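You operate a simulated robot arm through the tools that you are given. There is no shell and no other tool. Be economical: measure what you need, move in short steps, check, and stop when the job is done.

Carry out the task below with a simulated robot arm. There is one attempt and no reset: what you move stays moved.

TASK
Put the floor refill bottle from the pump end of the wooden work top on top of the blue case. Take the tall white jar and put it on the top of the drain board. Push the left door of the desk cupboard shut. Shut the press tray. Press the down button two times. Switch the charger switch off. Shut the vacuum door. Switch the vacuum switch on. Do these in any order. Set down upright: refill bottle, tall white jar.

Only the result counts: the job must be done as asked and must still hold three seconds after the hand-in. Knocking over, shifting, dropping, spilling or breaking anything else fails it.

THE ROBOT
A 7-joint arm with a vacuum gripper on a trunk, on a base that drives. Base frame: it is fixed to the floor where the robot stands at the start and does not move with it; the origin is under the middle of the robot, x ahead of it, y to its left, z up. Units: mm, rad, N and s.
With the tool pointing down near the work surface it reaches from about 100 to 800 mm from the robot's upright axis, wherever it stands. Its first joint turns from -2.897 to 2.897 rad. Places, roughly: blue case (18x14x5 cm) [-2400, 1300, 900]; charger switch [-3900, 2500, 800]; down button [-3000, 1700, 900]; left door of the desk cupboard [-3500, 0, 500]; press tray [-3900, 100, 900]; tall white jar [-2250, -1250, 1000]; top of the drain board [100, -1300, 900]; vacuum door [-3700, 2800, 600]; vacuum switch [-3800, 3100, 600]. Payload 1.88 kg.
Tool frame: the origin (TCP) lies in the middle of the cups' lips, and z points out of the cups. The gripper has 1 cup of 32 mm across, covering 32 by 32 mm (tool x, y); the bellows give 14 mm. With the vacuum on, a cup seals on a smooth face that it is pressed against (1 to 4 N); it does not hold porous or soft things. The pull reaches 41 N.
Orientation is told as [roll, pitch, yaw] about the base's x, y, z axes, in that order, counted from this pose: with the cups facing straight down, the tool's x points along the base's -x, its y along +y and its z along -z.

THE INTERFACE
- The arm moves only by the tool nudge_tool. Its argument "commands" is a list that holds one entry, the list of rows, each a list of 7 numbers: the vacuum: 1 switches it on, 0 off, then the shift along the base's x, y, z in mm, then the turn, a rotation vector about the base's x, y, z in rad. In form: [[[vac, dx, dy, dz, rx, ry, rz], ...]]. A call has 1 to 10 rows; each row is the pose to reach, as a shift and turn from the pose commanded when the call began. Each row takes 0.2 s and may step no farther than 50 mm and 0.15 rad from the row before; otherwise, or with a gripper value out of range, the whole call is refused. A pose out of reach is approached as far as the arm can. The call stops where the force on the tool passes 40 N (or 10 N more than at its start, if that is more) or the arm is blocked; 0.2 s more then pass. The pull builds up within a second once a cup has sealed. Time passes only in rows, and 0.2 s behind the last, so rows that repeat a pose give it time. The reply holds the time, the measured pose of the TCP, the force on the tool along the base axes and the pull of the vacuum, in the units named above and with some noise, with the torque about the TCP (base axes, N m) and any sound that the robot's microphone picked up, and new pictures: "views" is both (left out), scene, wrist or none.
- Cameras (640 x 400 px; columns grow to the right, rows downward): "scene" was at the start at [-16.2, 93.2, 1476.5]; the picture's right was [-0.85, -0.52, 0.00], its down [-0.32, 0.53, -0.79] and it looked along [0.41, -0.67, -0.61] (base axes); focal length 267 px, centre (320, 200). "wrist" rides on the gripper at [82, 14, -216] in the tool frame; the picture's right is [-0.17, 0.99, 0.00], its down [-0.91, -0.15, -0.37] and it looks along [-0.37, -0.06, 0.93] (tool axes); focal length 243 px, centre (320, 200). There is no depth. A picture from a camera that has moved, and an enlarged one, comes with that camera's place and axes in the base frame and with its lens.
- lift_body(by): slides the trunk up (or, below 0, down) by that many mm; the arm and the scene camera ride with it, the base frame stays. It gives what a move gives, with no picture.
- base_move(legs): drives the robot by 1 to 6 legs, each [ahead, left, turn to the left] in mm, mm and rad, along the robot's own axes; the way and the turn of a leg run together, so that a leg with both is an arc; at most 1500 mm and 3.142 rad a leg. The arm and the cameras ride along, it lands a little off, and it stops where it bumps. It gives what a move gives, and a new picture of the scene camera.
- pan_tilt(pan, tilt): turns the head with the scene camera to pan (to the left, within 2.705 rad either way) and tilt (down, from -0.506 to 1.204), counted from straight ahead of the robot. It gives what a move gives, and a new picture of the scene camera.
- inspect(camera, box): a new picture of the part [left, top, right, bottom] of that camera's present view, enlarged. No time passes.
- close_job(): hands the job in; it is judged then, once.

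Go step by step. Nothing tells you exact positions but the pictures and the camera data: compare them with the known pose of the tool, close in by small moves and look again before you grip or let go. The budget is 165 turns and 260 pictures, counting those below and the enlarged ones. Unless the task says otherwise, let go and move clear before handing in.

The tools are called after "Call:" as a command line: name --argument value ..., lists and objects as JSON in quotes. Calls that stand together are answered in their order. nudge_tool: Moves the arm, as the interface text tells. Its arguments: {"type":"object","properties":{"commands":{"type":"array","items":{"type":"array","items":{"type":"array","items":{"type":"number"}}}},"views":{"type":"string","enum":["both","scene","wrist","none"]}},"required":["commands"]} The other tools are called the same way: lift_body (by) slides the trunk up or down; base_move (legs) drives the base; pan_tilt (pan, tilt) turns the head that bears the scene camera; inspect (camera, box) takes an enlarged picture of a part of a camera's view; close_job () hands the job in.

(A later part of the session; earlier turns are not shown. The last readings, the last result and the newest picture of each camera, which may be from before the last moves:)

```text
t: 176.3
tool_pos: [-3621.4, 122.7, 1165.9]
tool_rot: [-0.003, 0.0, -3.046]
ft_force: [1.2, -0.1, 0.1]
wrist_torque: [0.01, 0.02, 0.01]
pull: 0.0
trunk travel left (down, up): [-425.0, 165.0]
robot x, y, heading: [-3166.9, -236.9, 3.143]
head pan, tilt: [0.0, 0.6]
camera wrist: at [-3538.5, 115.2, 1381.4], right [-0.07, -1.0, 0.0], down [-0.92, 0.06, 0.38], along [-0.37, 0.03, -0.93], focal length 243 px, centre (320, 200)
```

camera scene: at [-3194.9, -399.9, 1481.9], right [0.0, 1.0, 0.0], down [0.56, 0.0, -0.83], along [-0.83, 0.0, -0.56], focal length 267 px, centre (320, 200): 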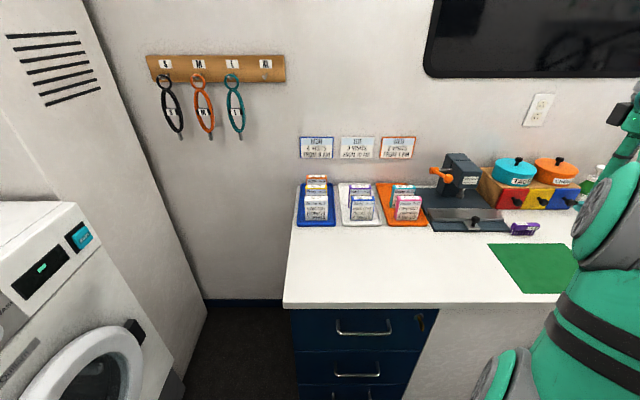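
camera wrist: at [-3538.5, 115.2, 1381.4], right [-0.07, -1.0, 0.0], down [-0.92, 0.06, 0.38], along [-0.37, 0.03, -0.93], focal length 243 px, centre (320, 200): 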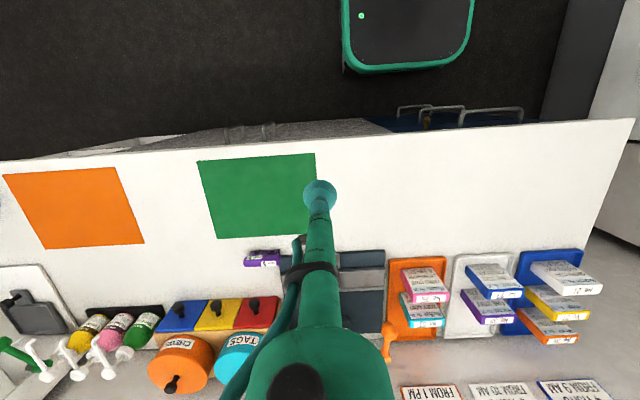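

Call:
inspect --camera "scene" --box '[410, 140, 560, 250]'

Call:
nudge_tool --commands '[[[0, 10, -45, 10, 0, 0, 0], [0, 10, -90, 20, 0, 0, 0], [0, 10, -135, 20, 0, 0, 0], [0, 10, -135, 20, 0, 0, 0]]]' --views "wrist"

Call:
inspect --camera "wrist" --box '[180, 210, 320, 320]'

```text
3.64 times, centred on (485, 195) of scene
camera zoom: at [-3194.9, -400.0, 1481.9], right [0.0, 1.0, 0.0], down [0.56, 0.0, -0.83], along [-0.83, 0.0, -0.56], focal length 971 px, centre (-280, 218)
```

zoom: 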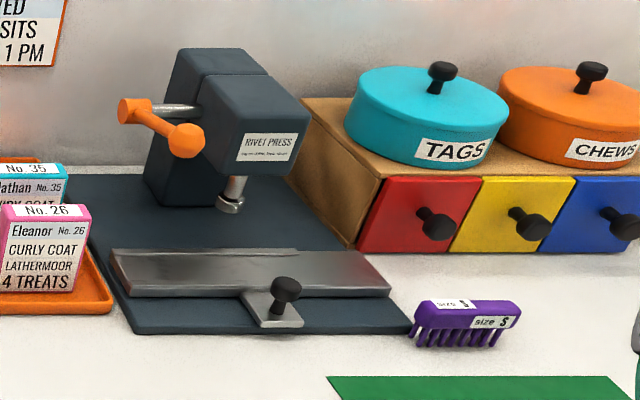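

```text
t: 177.3
tool_pos: [-3611.7, -12.2, 1183.5]
tool_rot: [-0.003, 0.0, -3.047]
ft_force: [-0.2, -1.0, 0.5]
wrist_torque: [0.03, 0.01, 0.03]
pull: 0.1
trunk travel left (down, up): [-425.0, 165.0]
robot x, y, heading: [-3165.3, -238.3, 3.144]
head pan, tilt: [0.0, 0.6]
camera wrist: at [-3528.0, -19.6, 1399.4], right [-0.07, -1.0, 0.0], down [-0.92, 0.06, 0.38], along [-0.37, 0.03, -0.93], focal length 243 px, centre (320, 200)
```

wrist: 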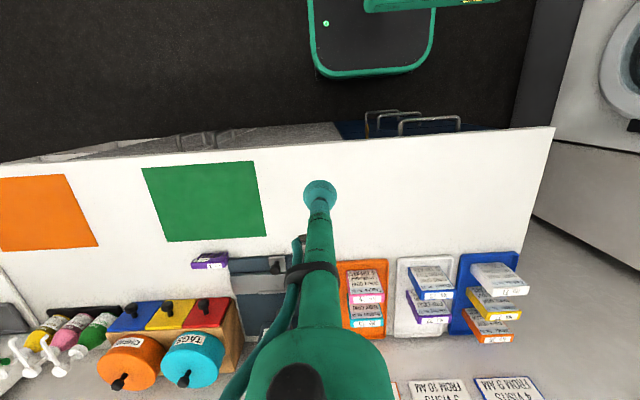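

```text
3.64 times, centred on (250, 265) of wrist
camera zoom: at [-3528.0, -19.6, 1399.4], right [-0.07, -1.0, 0.0], down [-0.92, 0.06, 0.38], along [-0.37, 0.03, -0.93], focal length 882 px, centre (574, -36)
```

zoom: 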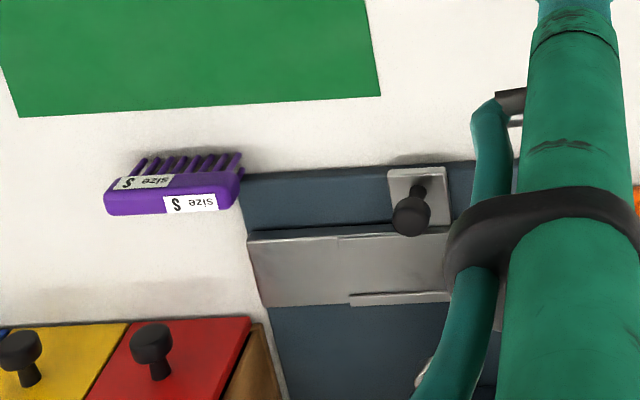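

The tray looks like a metal slide with a knob tab, running across the press base. I move for an unobstructed view.

Call:
nudge_tool --commands '[[[0, -40, -30, 0, 0, 0, 0], [0, -80, -60, 0, 0, 0, 0], [0, -110, -90, 0, 0, 0, 0], [0, -110, -90, 0, 0, 0, 0]]]' --views "none"

Call:
inspect --camera "wrist" --box '[130, 180, 320, 330]'

Call:
inspect --camera "scene" --box '[420, 185, 520, 245]'

```text
t: 178.3
tool_pos: [-3724.4, -102.2, 1186.2]
tool_rot: [-0.002, -0.001, -3.045]
ft_force: [0.5, 0.0, 0.3]
wrist_torque: [0.01, -0.01, -0.03]
pull: 0.0
trunk travel left (down, up): [-425.0, 165.0]
robot x, y, heading: [-3167.4, -241.7, 3.141]
head pan, tilt: [0.0, 0.6]
```

```text
2.67 times, centred on (225, 255) of wrist
camera zoom: at [-3641.0, -110.3, 1401.6], right [-0.07, -1.0, 0.0], down [-0.92, 0.06, 0.38], along [-0.37, 0.03, -0.93], focal length 647 px, centre (573, 53)
```

zoom: 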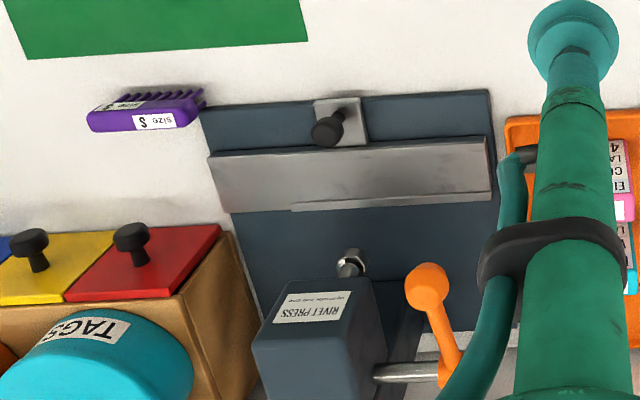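

```text
6.40 times, centred on (470, 215) of scene
camera zoom: at [-3195.1, -400.2, 1481.9], right [0.0, 1.0, 0.0], down [0.57, 0.0, -0.82], along [-0.82, 0.0, -0.57], focal length 1709 px, centre (-640, 104)
```

zoom: 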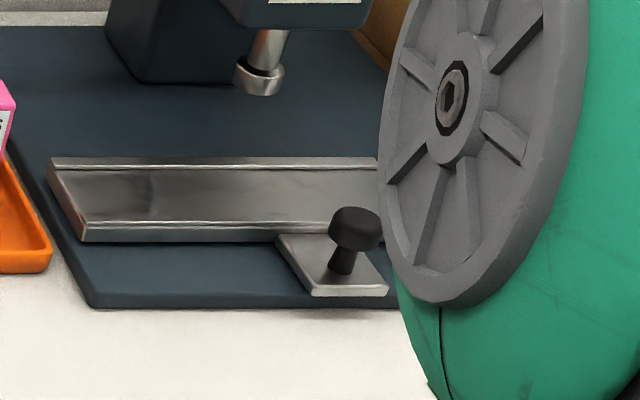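

The knob is at ≈ [-3888, 116, 920]; the tray sticks out on the +y side and should slide toward −y. I shift the base right so I can reach it.

Call:
base_move --legs '[[40, -250, 0]]'

Call:
nudge_tool --commands '[[[0, 0, 0, 0, 0, 0.1, 0], [0, -20, 5, -10, 0, 0.2, 0], [0, -40, 10, -50, 0, 0.25, 0], [0, -60, 20, -90, 0, 0.25, 0], [0, -60, 20, -90, 0, 0.25, 0]]]' --views "both"

```text
t: 180.1
tool_pos: [-3763.1, 141.9, 1186.5]
tool_rot: [-0.002, 0.0, -3.046]
ft_force: [0.2, 0.4, 0.9]
wrist_torque: [0.01, -0.01, 0.04]
pull: 0.1
trunk travel left (down, up): [-425.0, 165.0]
robot x, y, heading: [-3210.4, 4.6, 3.141]
head pan, tilt: [0.0, 0.6]
camera scene: at [-3235.5, -156.7, 1481.9], right [0.0, 1.0, 0.0], down [0.56, 0.0, -0.83], along [-0.83, 0.0, -0.56], focal length 267 px, centre (320, 200)
```

scene: 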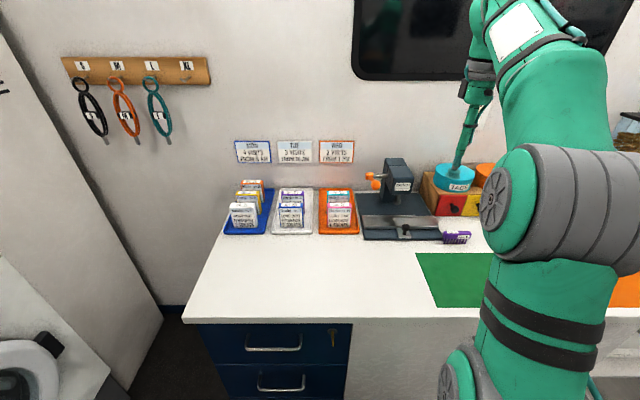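

```text
t: 181.3
tool_pos: [-3822.9, 165.0, 1097.7]
tool_rot: [-0.027, -0.249, -3.041]
ft_force: [0.2, -0.1, 0.3]
wrist_torque: [-0.04, -0.01, 0.05]
pull: 0.1
trunk travel left (down, up): [-425.0, 165.0]
robot x, y, heading: [-3202.3, 5.4, 3.137]
head pan, tilt: [0.0, 0.6]
camera scene: at [-3235.8, -156.5, 1481.9], right [0.0, 1.0, 0.0], down [0.57, 0.0, -0.82], along [-0.82, 0.0, -0.57], focal length 267 px, centre (320, 200)
camera wrist: at [-3689.1, 156.2, 1285.3], right [-0.07, -1.0, 0.02], down [-0.8, 0.06, 0.59], along [-0.59, 0.03, -0.81], focal length 243 px, centre (320, 200)
```

scene: 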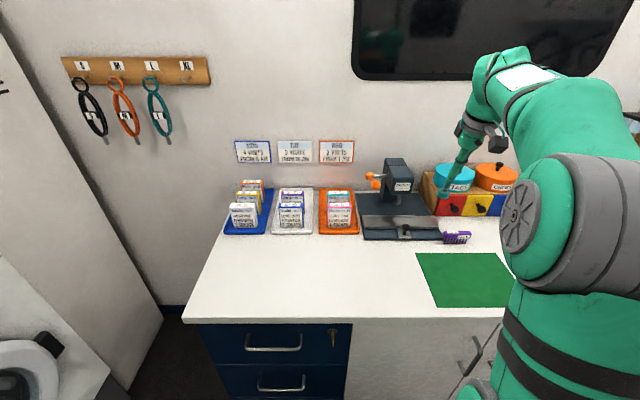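
wrist: 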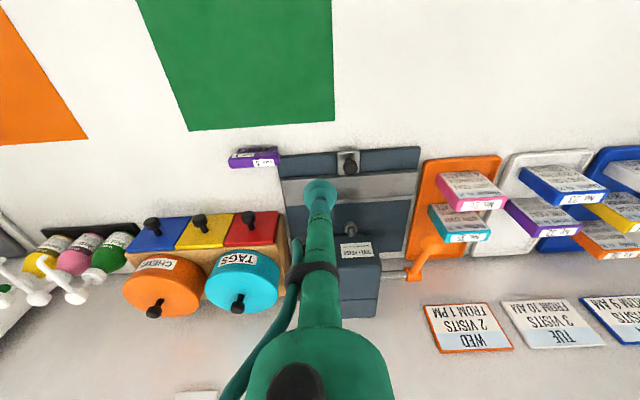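

Call:
inspect --camera "wrist" --box '[270, 130, 430, 230]'

Call:
inspect --camera "scene" --box '[350, 180, 480, 250]'

```text
4.00 times, centred on (350, 180) of wrist
camera zoom: at [-3689.1, 156.2, 1285.3], right [-0.07, -1.0, 0.02], down [-0.8, 0.06, 0.59], along [-0.59, 0.03, -0.81], focal length 970 px, centre (200, 280)
```

zoom: 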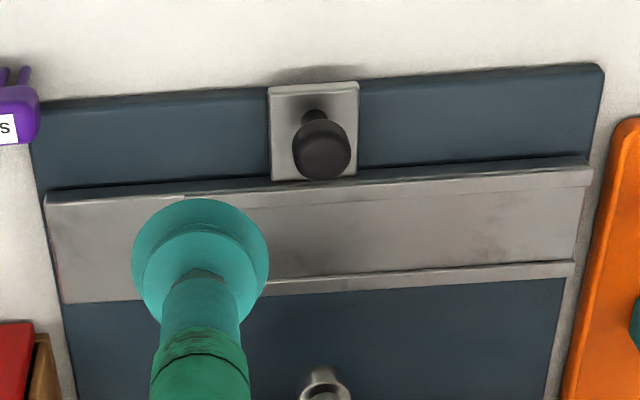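

```text
4.92 times, centred on (415, 215) of scene
camera zoom: at [-3235.8, -156.5, 1481.9], right [0.0, 1.0, 0.0], down [0.57, 0.0, -0.82], along [-0.82, 0.0, -0.57], focal length 1315 px, centre (-148, 126)
```

zoom: 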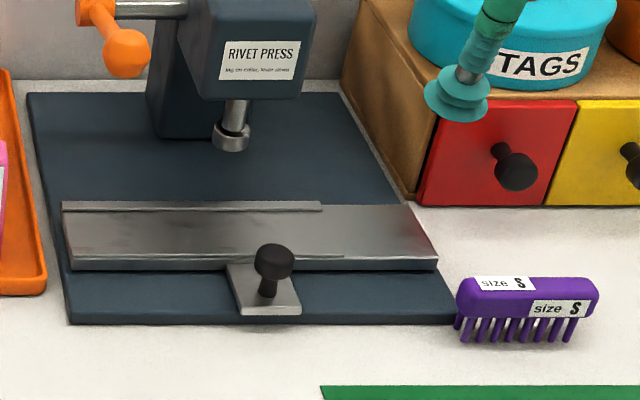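

Knob confirmed at ≈ [-3890, 116, 920]. I lower the cup beside it on its +y side.

Call:
nudge_tool --commands '[[[0, -15, 3, -45, 0, 0, 0], [0, -30, 3, -90, 0, 0, 0], [0, -45, 3, -135, 0, 0, 0], [0, -60, 3, -170, 0, 0, 0], [0, -67, 3, -194, 0, 0, 0], [0, -67, 3, -194, 0, 0, 0]]]' --views "none"

Call:
inspect --camera "wrist" --box '[250, 130, 410, 230]'

Call:
inspect --camera "scene" --box '[350, 180, 480, 250]'

```text
t: 182.7
tool_pos: [-3892.5, 166.1, 901.4]
tool_rot: [-0.027, -0.249, -3.042]
ft_force: [-0.7, 0.6, 0.8]
wrist_torque: [0.04, 0.04, 0.0]
pull: 0.0
trunk travel left (down, up): [-425.0, 165.0]
robot x, y, heading: [-3205.3, 1.2, 3.142]
head pan, tilt: [0.0, 0.6]
```

```text
4.00 times, centred on (330, 180) of wrist
camera zoom: at [-3758.9, 157.7, 1089.5], right [-0.07, -1.0, 0.01], down [-0.8, 0.06, 0.59], along [-0.59, 0.03, -0.81], focal length 970 px, centre (280, 280)
```

zoom: 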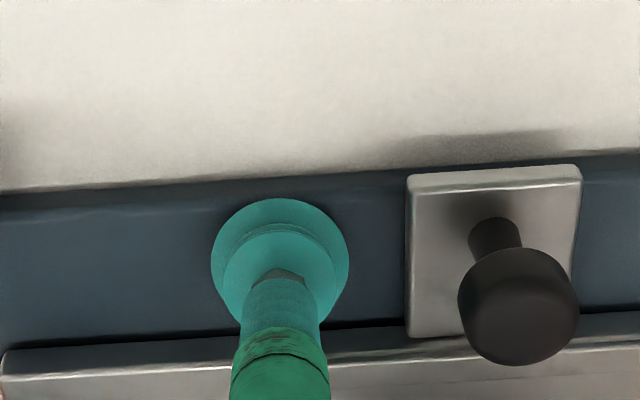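

```text
4.92 times, centred on (415, 215) of scene
camera zoom: at [-3235.6, -156.6, 1481.9], right [0.0, 1.0, 0.0], down [0.57, 0.0, -0.82], along [-0.82, 0.0, -0.57], focal length 1315 px, centre (-148, 126)
```

zoom: 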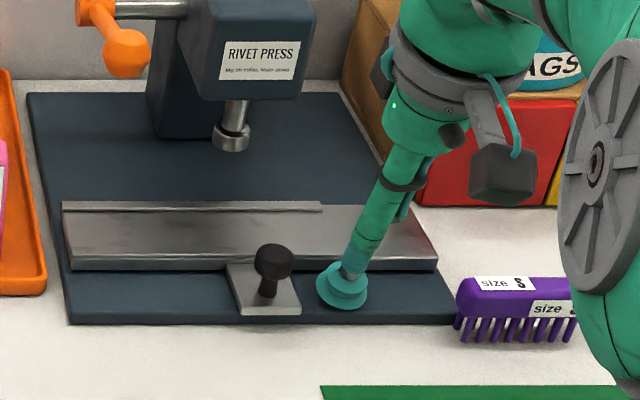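

The cup sits beside the knob. I push toward −y and watch the force.

Call:
nudge_tool --commands '[[[0, 2, -20, 0, 0, 0, 0], [0, 2, -35, 0, 0, 0, 0], [0, 2, -45, 0, 0, 0, 0], [0, 2, -55, 0, 0, 0, 0], [0, 2, -55, 0, 0, 0, 0]]]' --views "none"

Call:
inspect --camera "scene" --box '[350, 180, 480, 250]'

```text
t: 183.5
tool_pos: [-3889.4, 133.6, 903.9]
tool_rot: [-0.04, -0.255, -3.042]
ft_force: [-0.6, 7.6, 1.2]
wrist_torque: [-0.03, -0.03, 0.01]
pull: 0.1
trunk travel left (down, up): [-425.0, 165.0]
robot x, y, heading: [-3208.4, 5.2, 3.139]
head pan, tilt: [0.0, 0.6]
stopped in row 3: the force on the tool passed its limit (the readings are from after the stop); the commanded pose is now the measured one
```

```text
4.92 times, centred on (415, 215) of scene
camera zoom: at [-3235.9, -154.6, 1482.0], right [0.0, 1.0, 0.0], down [0.56, 0.0, -0.83], along [-0.83, 0.0, -0.56], focal length 1315 px, centre (-148, 126)
```

zoom: 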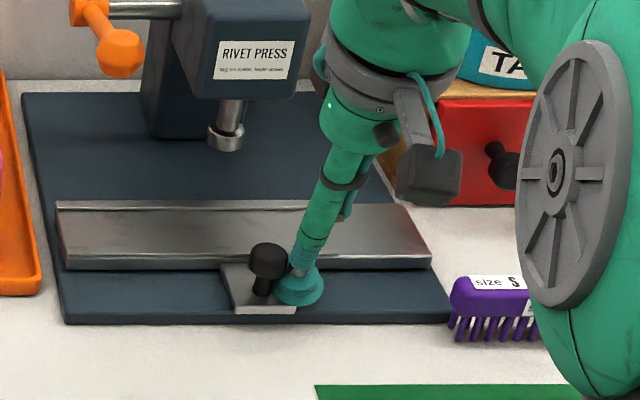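

The knob does not move sideways, so the tray must slide inward (−x) under the plunger. I go round to the front of the knob.

Call:
nudge_tool --commands '[[[0, 0, 20, 0, 0, 0, 0], [0, 20, 25, 5, 0, 0, 0], [0, 45, 25, 5, 0, 0, 0], [0, 65, 15, 5, 0, 0, 0], [0, 68, -5, 3, 0, 0, 0], [0, 68, -18, 0, 0, 0, 0], [0, 68, -18, 0, 0, 0, 0]]]' --views "none"

Call:
inspect --camera "wrist" --box '[250, 130, 410, 230]'

Call:
inspect --camera "scene" --box '[350, 180, 480, 250]'

```text
t: 185.1
tool_pos: [-3822.1, 112.8, 903.1]
tool_rot: [-0.04, -0.253, -3.042]
ft_force: [0.3, 0.3, 0.4]
wrist_torque: [0.01, -0.01, -0.02]
pull: 0.1
trunk travel left (down, up): [-425.0, 165.0]
robot x, y, heading: [-3203.0, 5.2, 3.14]
head pan, tilt: [0.0, 0.6]
```

```text
4.00 times, centred on (330, 180) of wrist
camera zoom: at [-3687.5, 103.2, 1090.8], right [-0.07, -1.0, 0.0], down [-0.8, 0.06, 0.6], along [-0.6, 0.04, -0.8], focal length 970 px, centre (280, 280)
```

zoom: 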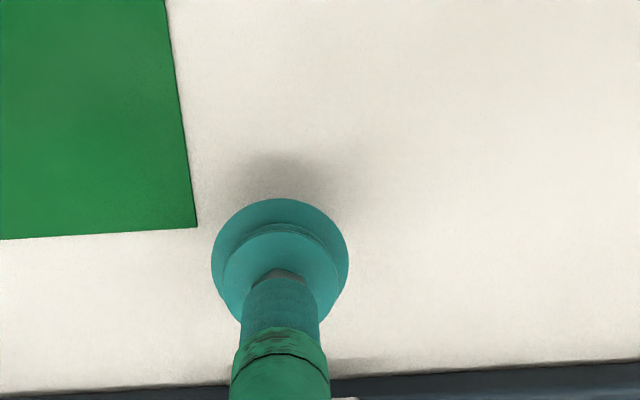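

```text
4.92 times, centred on (415, 215) of scene
camera zoom: at [-3235.9, -155.9, 1481.9], right [0.0, 1.0, 0.0], down [0.56, 0.0, -0.83], along [-0.83, 0.0, -0.56], focal length 1315 px, centre (-148, 126)
```

zoom: 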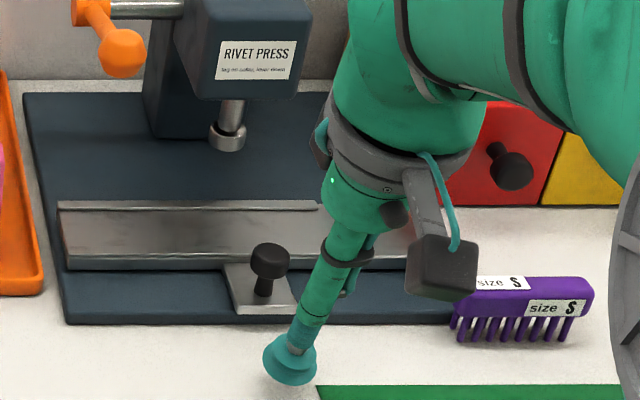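

The cup is in front of the knob and in line with it. I push in −x.

Call:
nudge_tool --commands '[[[0, -20, 3, 0, 0, 0, 0], [0, -38, 3, 0, 0, 0, 0], [0, -48, 3, 0, 0, 0, 0], [0, -58, 3, 0, 0, 0, 0], [0, -68, 3, 0, 0, 0, 0], [0, -68, 3, 0, 0, 0, 0]]]' --views "none"

Call:
inspect --camera "scene" --box '[350, 180, 480, 250]'

```text
t: 186.5
tool_pos: [-3890.7, 117.3, 905.0]
tool_rot: [-0.042, -0.252, -3.043]
ft_force: [0.9, -0.2, 0.2]
wrist_torque: [0.01, -0.01, 0.03]
pull: 0.2
trunk travel left (down, up): [-425.0, 165.0]
robot x, y, heading: [-3204.3, 5.8, 3.14]
head pan, tilt: [0.0, 0.6]
```

```text
4.92 times, centred on (415, 215) of scene
camera zoom: at [-3236.0, -155.8, 1481.9], right [0.0, 1.0, 0.0], down [0.56, 0.0, -0.83], along [-0.83, 0.0, -0.56], focal length 1315 px, centre (-148, 126)
```

zoom: 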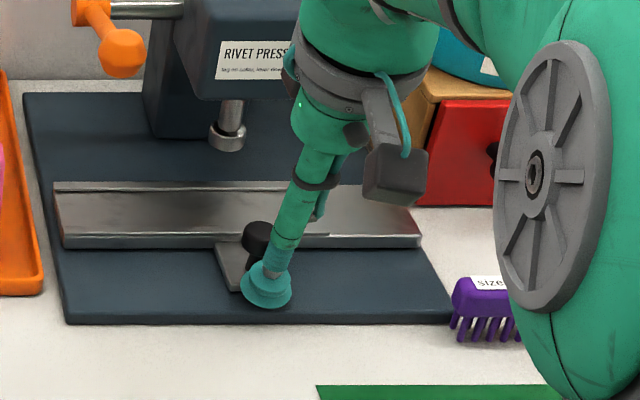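

The tray slides in. I lean the tool further back for clearance from the press head and continue pushing.

Call:
nudge_tool --commands '[[[0, 8, 0, 3, 0, 0.12, 0], [0, 8, 0, 5, 0, 0.25, 0], [0, -5, 0, 5, 0, 0.25, 0], [0, -15, 0, 5, 0, 0.25, 0], [0, -25, 0, 5, 0, 0.25, 0], [0, -35, 0, 5, 0, 0.25, 0], [0, -35, 0, 5, 0, 0.25, 0]]]' --views "none"

Call:
inspect --camera "scene" --box '[350, 180, 480, 250]'

```text
t: 188.1
tool_pos: [-3925.2, 115.9, 910.4]
tool_rot: [-0.068, -0.5, -3.032]
ft_force: [1.1, -0.8, -0.4]
wrist_torque: [0.04, 0.0, 0.0]
pull: 0.1
trunk travel left (down, up): [-425.0, 165.0]
robot x, y, heading: [-3207.2, 5.3, 3.138]
head pan, tilt: [0.0, 0.6]
```

```text
4.92 times, centred on (415, 215) of scene
camera zoom: at [-3236.0, -155.8, 1481.9], right [0.0, 1.0, 0.0], down [0.57, 0.0, -0.83], along [-0.82, 0.0, -0.57], focal length 1315 px, centre (-148, 126)
```

zoom: 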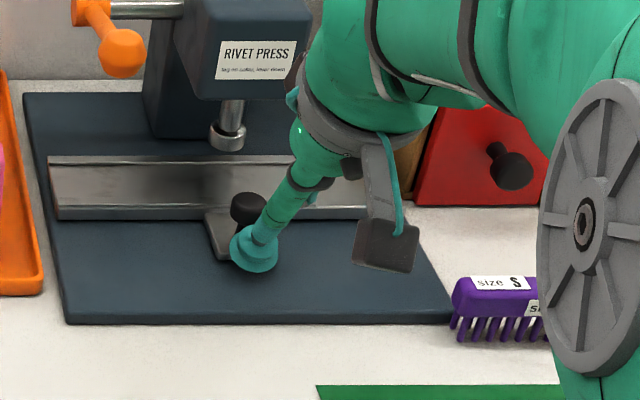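

Call:
nudge_tool --commands '[[[0, -10, 0, 0, 0, 0, 0], [0, -18, 0, 0, 0, 0, 0], [0, -26, 0, 0, 0, 0, 0], [0, -34, 0, 0, 0, 0, 0], [0, -34, 0, 0, 0, 0, 0]]]' --views "none"

Call:
inspect --camera "scene" --box '[350, 180, 480, 250]'

```text
t: 189.0
tool_pos: [-3942.7, 114.9, 899.0]
tool_rot: [-0.056, -0.477, -3.042]
ft_force: [7.8, -0.6, 2.2]
wrist_torque: [0.04, 0.16, 0.03]
pull: 0.0
trunk travel left (down, up): [-425.0, 165.0]
robot x, y, heading: [-3205.5, 7.4, 3.143]
head pan, tilt: [0.0, 0.6]
stopped in row 4: the force on the tool passed its limit (the readings are from after the stop); the commanded pose is now the measured one
```

```text
4.92 times, centred on (415, 215) of scene
camera zoom: at [-3234.1, -155.8, 1482.1], right [0.0, 1.0, 0.0], down [0.56, 0.0, -0.83], along [-0.83, 0.0, -0.56], focal length 1315 px, centre (-148, 126)
```

zoom: 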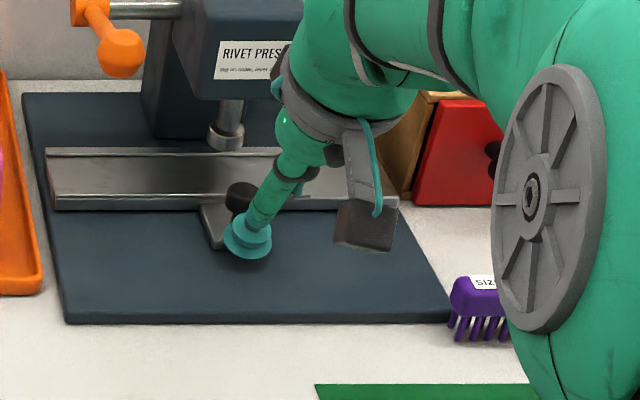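

It hit a stop at about the plunger line. I back off and check whether the tray is fully home and not the gripper blocking.

Call:
nudge_tool --commands '[[[0, 25, 0, 5, 0, 0, 0], [0, 60, 0, 15, 0, 0, 0], [0, 95, -10, 50, 0, 0, 0], [0, 120, -20, 90, 0, 0, 0], [0, 130, -40, 125, 0, 0, 0], [0, 130, -60, 160, 0, 0, 0]]]' --views "none"

Call:
inspect --camera "scene" --box '[350, 160, 480, 250]'

Call:
inspect --camera "wrist" --box '[200, 130, 400, 280]'

```text
refused: row 3 steps farther than a row can; nothing moved
```

```text
4.44 times, centred on (415, 205) of scene
camera zoom: at [-3234.1, -155.8, 1482.1], right [0.0, 1.0, 0.0], down [0.56, 0.0, -0.83], along [-0.83, 0.0, -0.56], focal length 1187 px, centre (-102, 178)
```

zoom: 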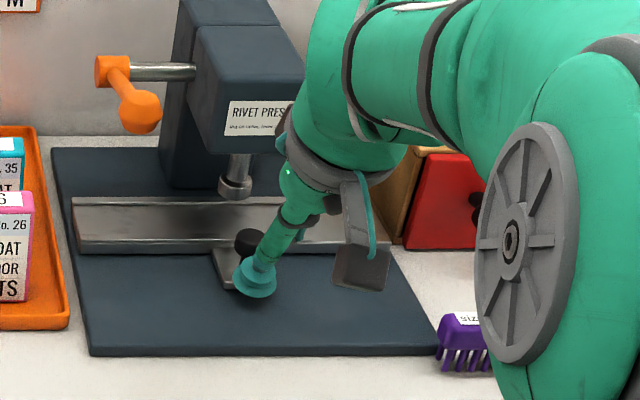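

```text
2.67 times, centred on (300, 205) of wrist
camera zoom: at [-3770.5, 105.8, 1051.3], right [-0.07, -1.0, 0.03], down [-0.65, 0.07, 0.76], along [-0.76, 0.04, -0.65], focal length 647 px, centre (373, 187)
```

zoom: 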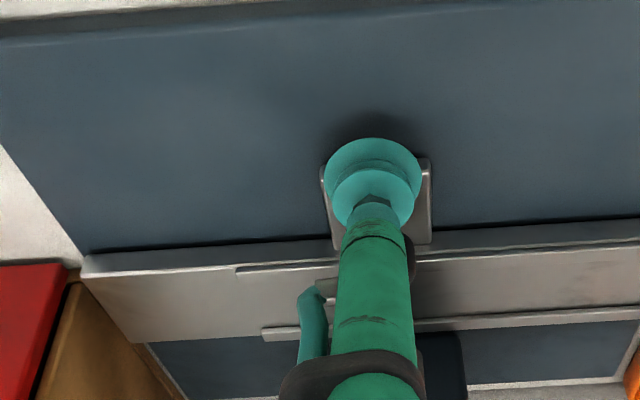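

Call:
nudge_tool --commands '[[[0, 25, 0, 5, 0, 0, 0], [0, 55, -5, 15, 0, 0, 0], [0, 85, -15, 40, 0, 0, 0], [0, 105, -30, 75, 0, 0, 0], [0, 115, -50, 110, 0, 0, 0], [0, 120, -75, 145, 0, 0, 0], [0, 120, -110, 175, 0, 0, 0], [0, 120, -150, 195, 0, 0, 0]]]' --views "none"

Call:
inspect --camera "scene" --box '[350, 160, 480, 250]'

Call:
inspect --camera "wrist" --box '[130, 130, 330, 280]'

```text
t: 190.8
tool_pos: [-3826.6, -32.8, 1093.1]
tool_rot: [-0.059, -0.48, -3.041]
ft_force: [-0.7, 0.3, -0.4]
wrist_torque: [-0.04, -0.01, 0.01]
pull: 0.1
trunk travel left (down, up): [-425.0, 165.0]
robot x, y, heading: [-3202.4, 3.5, 3.135]
head pan, tilt: [0.0, 0.6]
```

```text
4.44 times, centred on (415, 205) of scene
camera zoom: at [-3235.4, -155.6, 1481.9], right [0.0, 1.0, 0.0], down [0.57, 0.0, -0.82], along [-0.82, 0.0, -0.57], focal length 1187 px, centre (-102, 178)
```

zoom: 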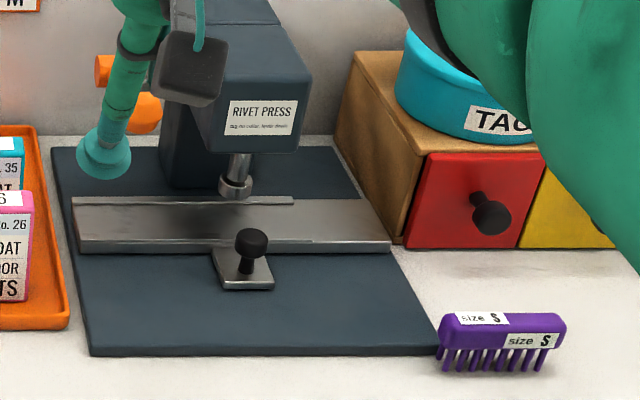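

```text
2.67 times, centred on (230, 205) of wrist
camera zoom: at [-3652.7, -43.4, 1246.2], right [-0.07, -1.0, 0.03], down [-0.64, 0.07, 0.76], along [-0.76, 0.04, -0.65], focal length 647 px, centre (560, 187)
```

zoom: 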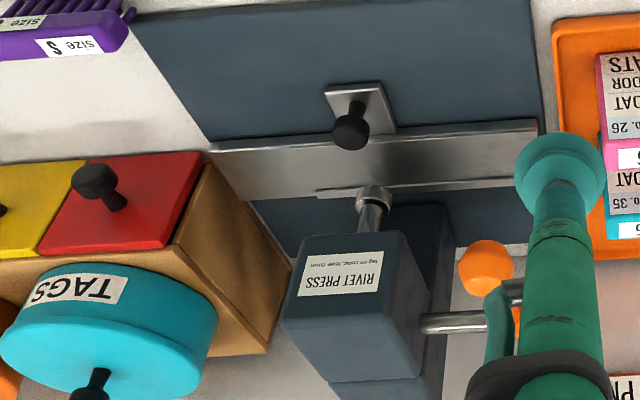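

Tray is in by ~74 mm and nothing else moved. To be sure the stop wasn't the gripper meeting the press head, I push again with more lean.

Call:
nudge_tool --commands '[[[0, 0, 40, 0, 0, 0.12, 0], [0, 5, 80, -10, 0, 0.25, 0], [0, 5, 115, -35, 0, 0.3, 0], [0, 5, 140, -70, 0, 0.3, 0], [0, -5, 149, -115, 0, 0.3, 0], [0, -20, 149, -155, 0, 0.3, 0], [0, -40, 149, -185, 0, 0.3, 0], [0, -70, 149, -187, 0, 0.3, 0], [0, -90, 149, -187, 0, 0.3, 0], [0, -90, 149, -187, 0, 0.3, 0]]]' --views "none"

Call:
inspect --camera "scene" --box '[350, 160, 480, 250]'

```text
t: 193.0
tool_pos: [-3918.3, 114.0, 907.5]
tool_rot: [-0.098, -0.778, -3.017]
ft_force: [0.4, -0.2, -0.2]
wrist_torque: [-0.02, -0.01, 0.0]
pull: 0.1
trunk travel left (down, up): [-425.0, 165.0]
robot x, y, heading: [-3204.7, 4.2, 3.135]
head pan, tilt: [0.0, 0.6]
```

```text
4.44 times, centred on (415, 205) of scene
camera zoom: at [-3235.4, -155.7, 1481.9], right [0.0, 1.0, 0.0], down [0.57, 0.0, -0.82], along [-0.82, 0.0, -0.57], focal length 1187 px, centre (-102, 178)
```

zoom: 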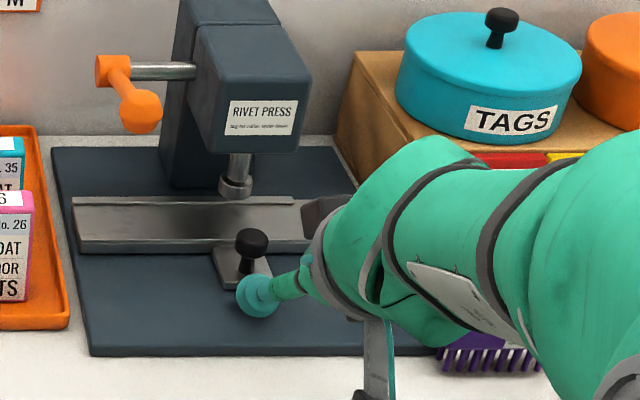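

Call:
nudge_tool --commands '[[[0, -12, 1, 0, 0, 0, 0], [0, -22, 1, 0, 0, 0, 0], [0, -30, 1, 0, 0, 0, 0], [0, -38, 1, 0, 0, 0, 0], [0, -46, 1, 0, 0, 0, 0]]]' --views "none"

Call:
inspect --camera "scene" --box '[350, 160, 480, 250]'

```text
t: 194.1
tool_pos: [-3949.2, 116.6, 896.5]
tool_rot: [-0.084, -0.76, -3.026]
ft_force: [11.6, -1.1, 0.9]
wrist_torque: [0.02, 0.29, 0.0]
pull: 0.1
trunk travel left (down, up): [-425.0, 165.0]
robot x, y, heading: [-3207.5, 4.9, 3.137]
head pan, tilt: [0.0, 0.6]
stopped in row 5: the force on the tool passed its limit (the readings are from after the stop); the commanded pose is now the measured one
```

```text
4.44 times, centred on (415, 205) of scene
camera zoom: at [-3233.6, -155.8, 1482.1], right [0.0, 1.0, 0.0], down [0.56, 0.0, -0.83], along [-0.83, 0.0, -0.56], focal length 1187 px, centre (-102, 178)
```

zoom: 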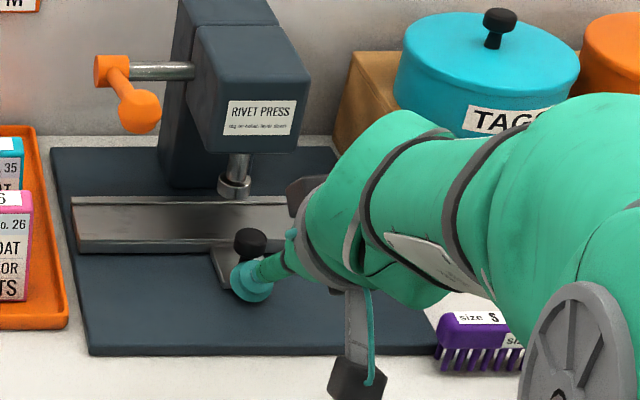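

The tray doesn't move further: it is at its stop. I retreat and straighten the tool.

Call:
nudge_tool --commands '[[[0, 30, -1, 8, 0, 0, 0], [0, 60, -5, 25, 0, 0, 0], [0, 75, -10, 65, 0, -0.1, 0], [0, 85, -20, 105, 0, -0.22, 0], [0, 100, -30, 145, 0, -0.34, 0], [0, 120, -40, 180, 0, -0.48, 0], [0, 140, -50, 215, 0, -0.62, 0], [0, 165, -60, 245, 0, -0.74, 0], [0, 200, -70, 265, 0, -0.76, 0], [0, 240, -80, 280, 0, -0.76, 0]]]' --views "both"

Call:
inspect --camera "scene" --box '[350, 160, 480, 250]'

```text
t: 196.3
tool_pos: [-3710.1, 36.0, 1175.5]
tool_rot: [-0.007, -0.007, -3.056]
ft_force: [0.3, 0.4, 0.6]
wrist_torque: [-0.03, -0.02, 0.05]
pull: 0.0
trunk travel left (down, up): [-425.0, 165.0]
robot x, y, heading: [-3205.5, 1.6, 3.135]
head pan, tilt: [0.0, 0.6]
camera scene: at [-3234.8, -155.7, 1481.9], right [0.0, 1.0, 0.0], down [0.57, 0.0, -0.82], along [-0.82, 0.0, -0.57], focal length 267 px, centre (320, 200)
camera wrist: at [-3626.0, 25.8, 1392.1], right [-0.08, -1.0, -0.01], down [-0.92, 0.07, 0.38], along [-0.38, 0.04, -0.92], focal length 243 px, centre (320, 200)
```

scene: 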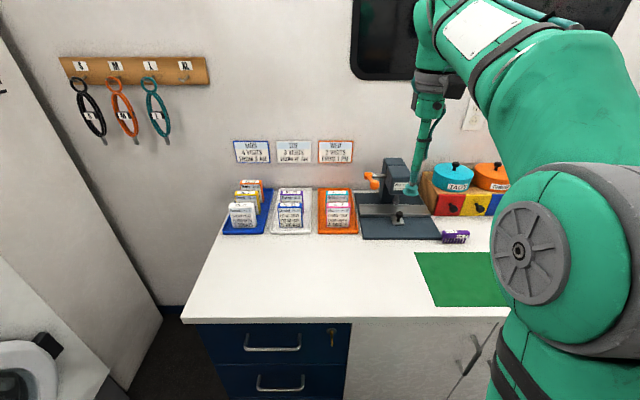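
wrist: 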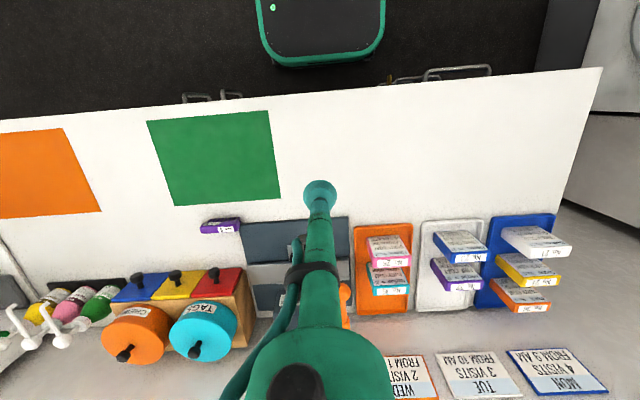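

```text
4.44 times, centred on (415, 205) of scene
camera zoom: at [-3234.8, -155.7, 1481.9], right [0.0, 1.0, 0.0], down [0.57, 0.0, -0.82], along [-0.82, 0.0, -0.57], focal length 1187 px, centre (-102, 178)
```

zoom: 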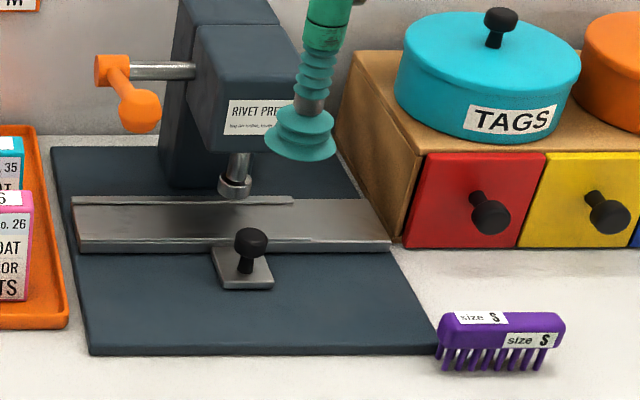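

The press tray is shut. Now the tall white jar on the counter to the south; I drive back and turn to face it.

Call:
base_move --legs '[[-850, 0, 0], [0, 0, 1.575], [420, 0, 0]]'

Call:
pan_tilt --pan 0.2 --tilt 0.6

```text
t: 206.7
tool_pos: [-2417.5, -922.0, 1176.5]
tool_rot: [-0.008, -0.006, -1.515]
ft_force: [0.8, 0.2, 0.4]
wrist_torque: [0.01, 0.01, -0.02]
pull: 0.1
trunk travel left (down, up): [-425.0, 165.0]
robot x, y, heading: [-2373.7, -415.6, -1.603]
head pan, tilt: [0.0, 0.6]
camera scene: at [-2211.3, -446.5, 1481.9], right [-1.0, 0.03, 0.0], down [0.02, 0.56, -0.83], along [-0.03, -0.82, -0.56], focal length 267 px, centre (320, 200)
```

scene: 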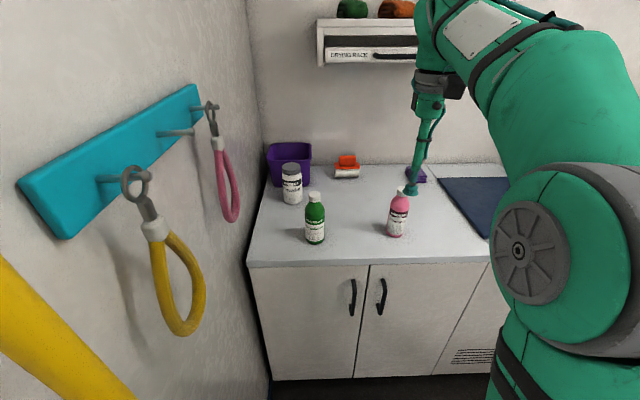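

```text
t: 207.4
tool_pos: [-2417.6, -919.8, 1177.3]
tool_rot: [-0.007, -0.004, -1.515]
ft_force: [-0.3, -0.1, 0.6]
wrist_torque: [0.04, 0.0, 0.03]
pull: 0.0
trunk travel left (down, up): [-425.0, 165.0]
robot x, y, heading: [-2372.2, -418.4, -1.601]
head pan, tilt: [0.201, 0.6]
camera scene: at [-2193.6, -445.3, 1481.9], right [-0.99, -0.17, 0.0], down [-0.09, 0.56, -0.83], along [0.14, -0.81, -0.56], focal length 267 px, centre (320, 200)
```

scene: 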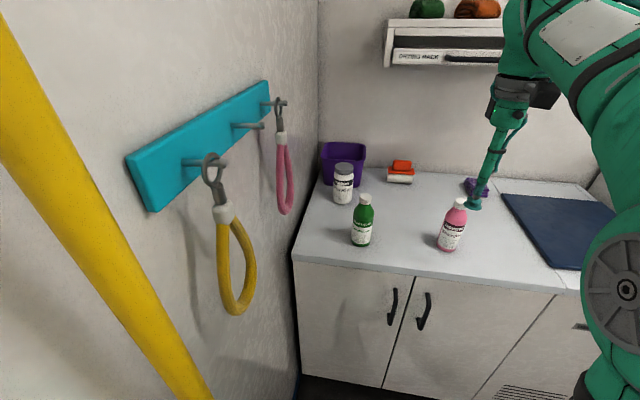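

The jar stands near the corner, ≈ [-2135, -1310]. I creep forward and bring the wrist camera over it.

Call:
base_move --legs '[[110, 0, 0.03]]'

Call:
nudge_tool --commands '[[[0, 40, -20, 10, 0, 0, 0], [0, 80, -40, 20, 0, 0, 0], [0, 120, -60, 20, 0, 0, 0], [0, 160, -80, 20, 0, 0, 0], [0, 200, -100, 20, 0, 0, 0], [0, 200, -100, 20, 0, 0, 0]]]' --views "both"

Call:
inspect --camera "scene" --box '[300, 130, 420, 230]'

```text
t: 208.6
tool_pos: [-2404.2, -1030.7, 1177.2]
tool_rot: [-0.007, -0.004, -1.482]
ft_force: [1.0, 1.3, 0.5]
wrist_torque: [0.02, -0.01, -0.02]
pull: 0.1
trunk travel left (down, up): [-425.0, 165.0]
robot x, y, heading: [-2377.4, -522.9, -1.571]
head pan, tilt: [0.201, 0.6]
camera scene: at [-2194.4, -547.6, 1481.9], right [-0.98, -0.2, 0.0], down [-0.11, 0.55, -0.83], along [0.16, -0.81, -0.56], focal length 267 px, centre (320, 200)
```

scene: 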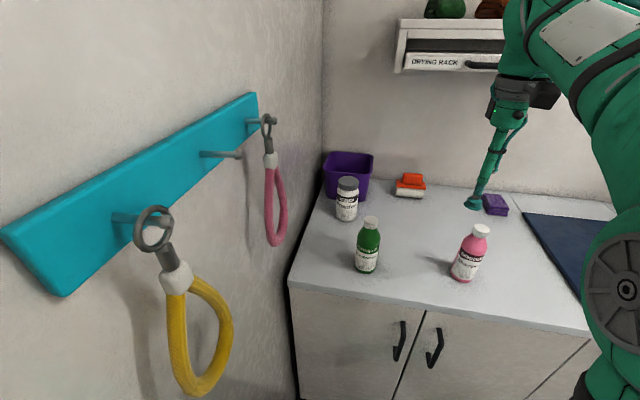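

```text
t: 210.0
tool_pos: [-2203.4, -1129.9, 1197.9]
tool_rot: [-0.007, -0.005, -1.481]
ft_force: [0.1, 1.0, -0.1]
wrist_torque: [0.03, 0.04, 0.0]
pull: 0.1
trunk travel left (down, up): [-425.0, 165.0]
robot x, y, heading: [-2372.7, -522.0, -1.574]
head pan, tilt: [0.201, 0.6]
camera scene: at [-2194.1, -547.5, 1481.9], right [-0.98, -0.2, 0.0], down [-0.11, 0.55, -0.82], along [0.16, -0.81, -0.57], focal length 267 px, centre (320, 200)
camera wrist: at [-2196.3, -1045.6, 1412.8], right [1.0, -0.08, -0.01], down [-0.07, -0.92, 0.38], along [-0.04, -0.38, -0.92], focal length 243 px, centre (320, 200)
```

scene: 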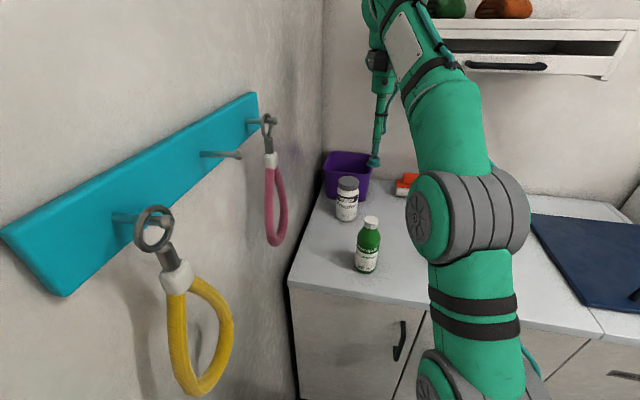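
wrist: 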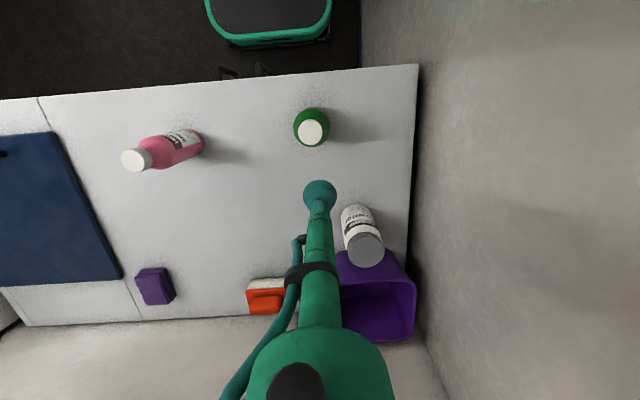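

```text
4.00 times, centred on (360, 180) of scene
camera zoom: at [-2194.1, -547.5, 1481.9], right [-0.98, -0.2, 0.0], down [-0.11, 0.55, -0.82], along [0.16, -0.81, -0.57], focal length 1068 px, centre (160, 280)
```

zoom: 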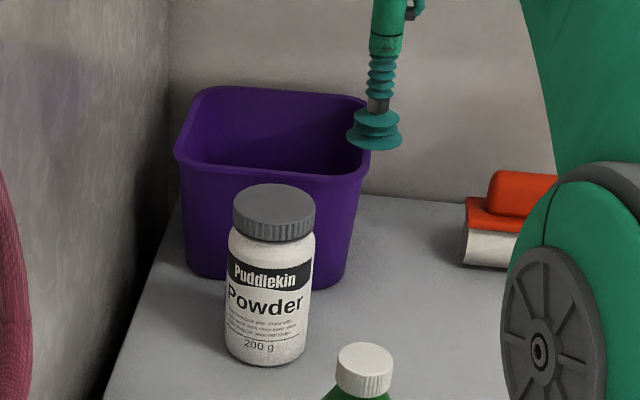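

Lid top is at ≈ [-2141, -1301, 1039]. I move forward 60 mm and position over the lid.

Call:
base_move --legs '[[60, 0, 0]]'

Call:
nudge_tool --commands '[[[0, 20, -30, 0, 0, 0, 0], [0, 40, -65, -20, 0, 0, 0], [0, 55, -95, -50, 0, 0, 0], [0, 62, -112, -85, 0, 0, 0], [0, 62, -112, -115, 0, 0, 0], [0, 62, -112, -115, 0, 0, 0]]]' --views "none"

Call:
inspect --camera "wrist" --box '[240, 130, 400, 250]'

Call:
inspect --camera "scene" --box '[290, 130, 430, 250]'

```text
t: 211.0
tool_pos: [-2204.5, -1189.6, 1197.7]
tool_rot: [-0.006, -0.003, -1.482]
ft_force: [0.1, -0.4, 0.4]
wrist_torque: [0.0, 0.03, -0.02]
pull: 0.1
trunk travel left (down, up): [-425.0, 165.0]
robot x, y, heading: [-2375.3, -583.2, -1.571]
head pan, tilt: [0.201, 0.6]
camera scene: at [-2194.3, -608.0, 1481.9], right [-0.98, -0.2, 0.0], down [-0.11, 0.55, -0.82], along [0.16, -0.81, -0.57], focal length 267 px, centre (320, 200)
```

scene: 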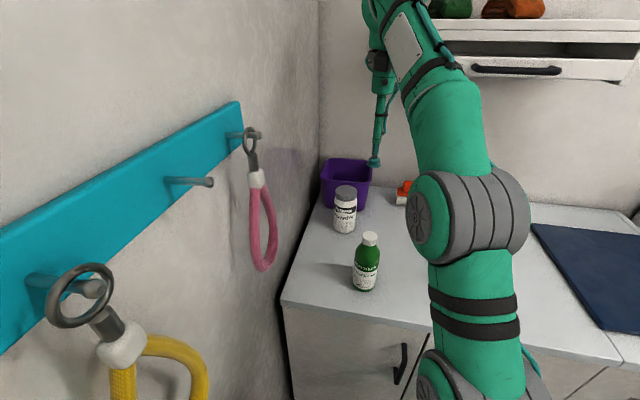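

```text
t: 212.4
tool_pos: [-2136.2, -1284.5, 1065.2]
tool_rot: [-0.007, -0.004, -1.484]
ft_force: [0.3, -0.5, 0.1]
wrist_torque: [0.05, 0.0, 0.04]
pull: 0.1
out of reach, approached as far as the arm can: row 1, 2, 3, 4, 5, 6
trunk travel left (down, up): [-425.0, 165.0]
robot x, y, heading: [-2376.7, -581.9, -1.569]
head pan, tilt: [0.201, 0.6]
```

```text
3.33 times, centred on (320, 190) of wrist
camera zoom: at [-2129.3, -1201.3, 1279.9], right [1.0, -0.08, -0.01], down [-0.07, -0.92, 0.38], along [-0.04, -0.38, -0.92], focal length 809 px, centre (320, 233)
```

zoom: 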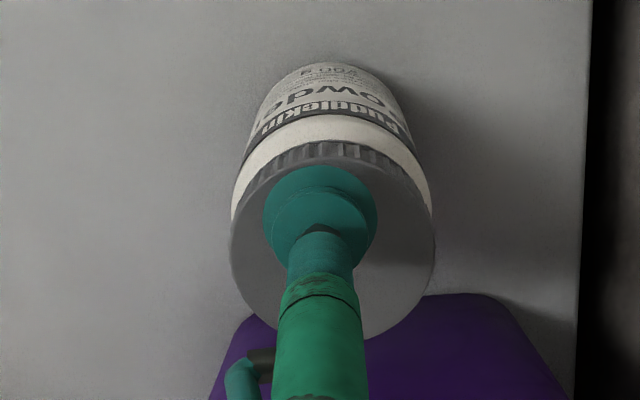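

```text
3.33 times, centred on (360, 190) of scene
camera zoom: at [-2194.0, -608.2, 1481.9], right [-0.98, -0.2, 0.0], down [-0.11, 0.55, -0.82], along [0.16, -0.81, -0.57], focal length 890 px, centre (187, 233)
```

zoom: 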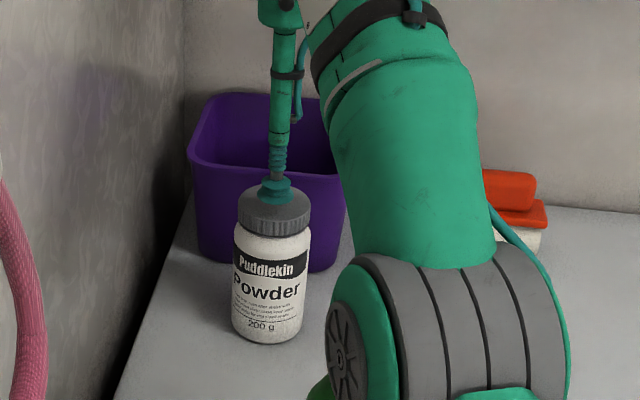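

Just short of the lid centre by 20 mm. I rise slightly, drive 30 mm forward and re-aim.

Call:
nudge_tool --commands '[[[0, 0, 15, 20, 0, 0, 0], [0, 0, 25, 30, 0, 0, 0]]]' --views "none"

Call:
base_move --legs '[[35, 0, 0]]'

```text
t: 213.0
tool_pos: [-2137.1, -1258.1, 1096.3]
tool_rot: [-0.008, -0.007, -1.482]
ft_force: [0.0, -0.2, 0.6]
wrist_torque: [0.03, 0.0, 0.01]
pull: 0.0
trunk travel left (down, up): [-425.0, 165.0]
robot x, y, heading: [-2370.3, -584.9, -1.569]
head pan, tilt: [0.201, 0.6]
```

```text
t: 213.8
tool_pos: [-2136.6, -1293.0, 1095.4]
tool_rot: [-0.007, -0.002, -1.482]
ft_force: [0.0, 1.0, 0.4]
wrist_torque: [0.02, 0.01, 0.01]
pull: 0.1
trunk travel left (down, up): [-425.0, 165.0]
robot x, y, heading: [-2374.0, -620.2, -1.57]
head pan, tilt: [0.201, 0.6]
camera scene: at [-2194.3, -642.4, 1481.9], right [-0.98, -0.2, 0.0], down [-0.11, 0.55, -0.82], along [0.16, -0.81, -0.57], focal length 267 px, centre (320, 200)
```

scene: 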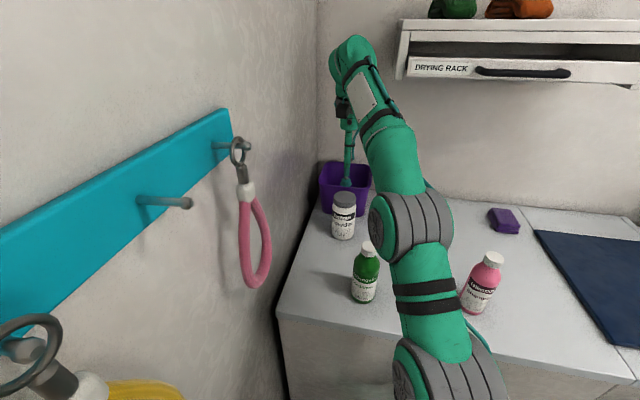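

Now I lower onto the lid centre with vacuum on.

Call:
nudge_tool --commands '[[[1, 0, -11, -25, 0, 0, 0], [1, 0, -11, -45, 0, 0, 0], [1, 0, -11, -52, 0, 0, 0], [1, 0, -11, -57, 0, 0, 0], [1, 0, -11, -61, 0, 0, 0], [1, 0, -11, -61, 0, 0, 0]]]' --views "none"

Call:
inspect --camera "wrist" --box '[240, 130, 400, 250]'

```text
t: 215.2
tool_pos: [-2137.5, -1303.5, 1037.6]
tool_rot: [-0.007, -0.011, -1.482]
ft_force: [-1.0, -5.1, 31.3]
wrist_torque: [0.06, -0.16, -0.03]
pull: 41.1
trunk travel left (down, up): [-425.0, 165.0]
robot x, y, heading: [-2374.7, -618.8, -1.572]
head pan, tilt: [0.201, 0.6]
```

```text
3.33 times, centred on (320, 190) of wrist
camera zoom: at [-2130.0, -1218.9, 1251.9], right [1.0, -0.08, 0.0], down [-0.07, -0.92, 0.39], along [-0.03, -0.38, -0.92], focal length 809 px, centre (320, 233)
```

zoom: 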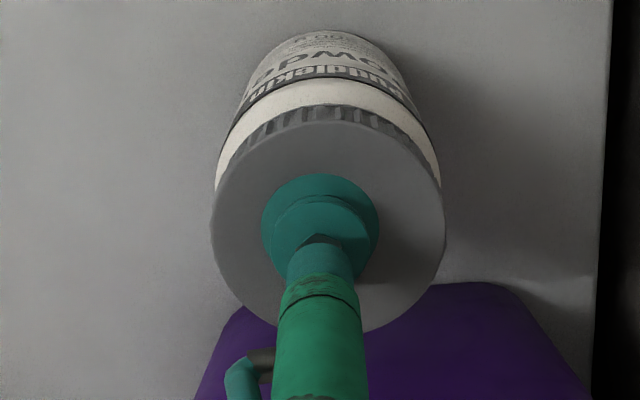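

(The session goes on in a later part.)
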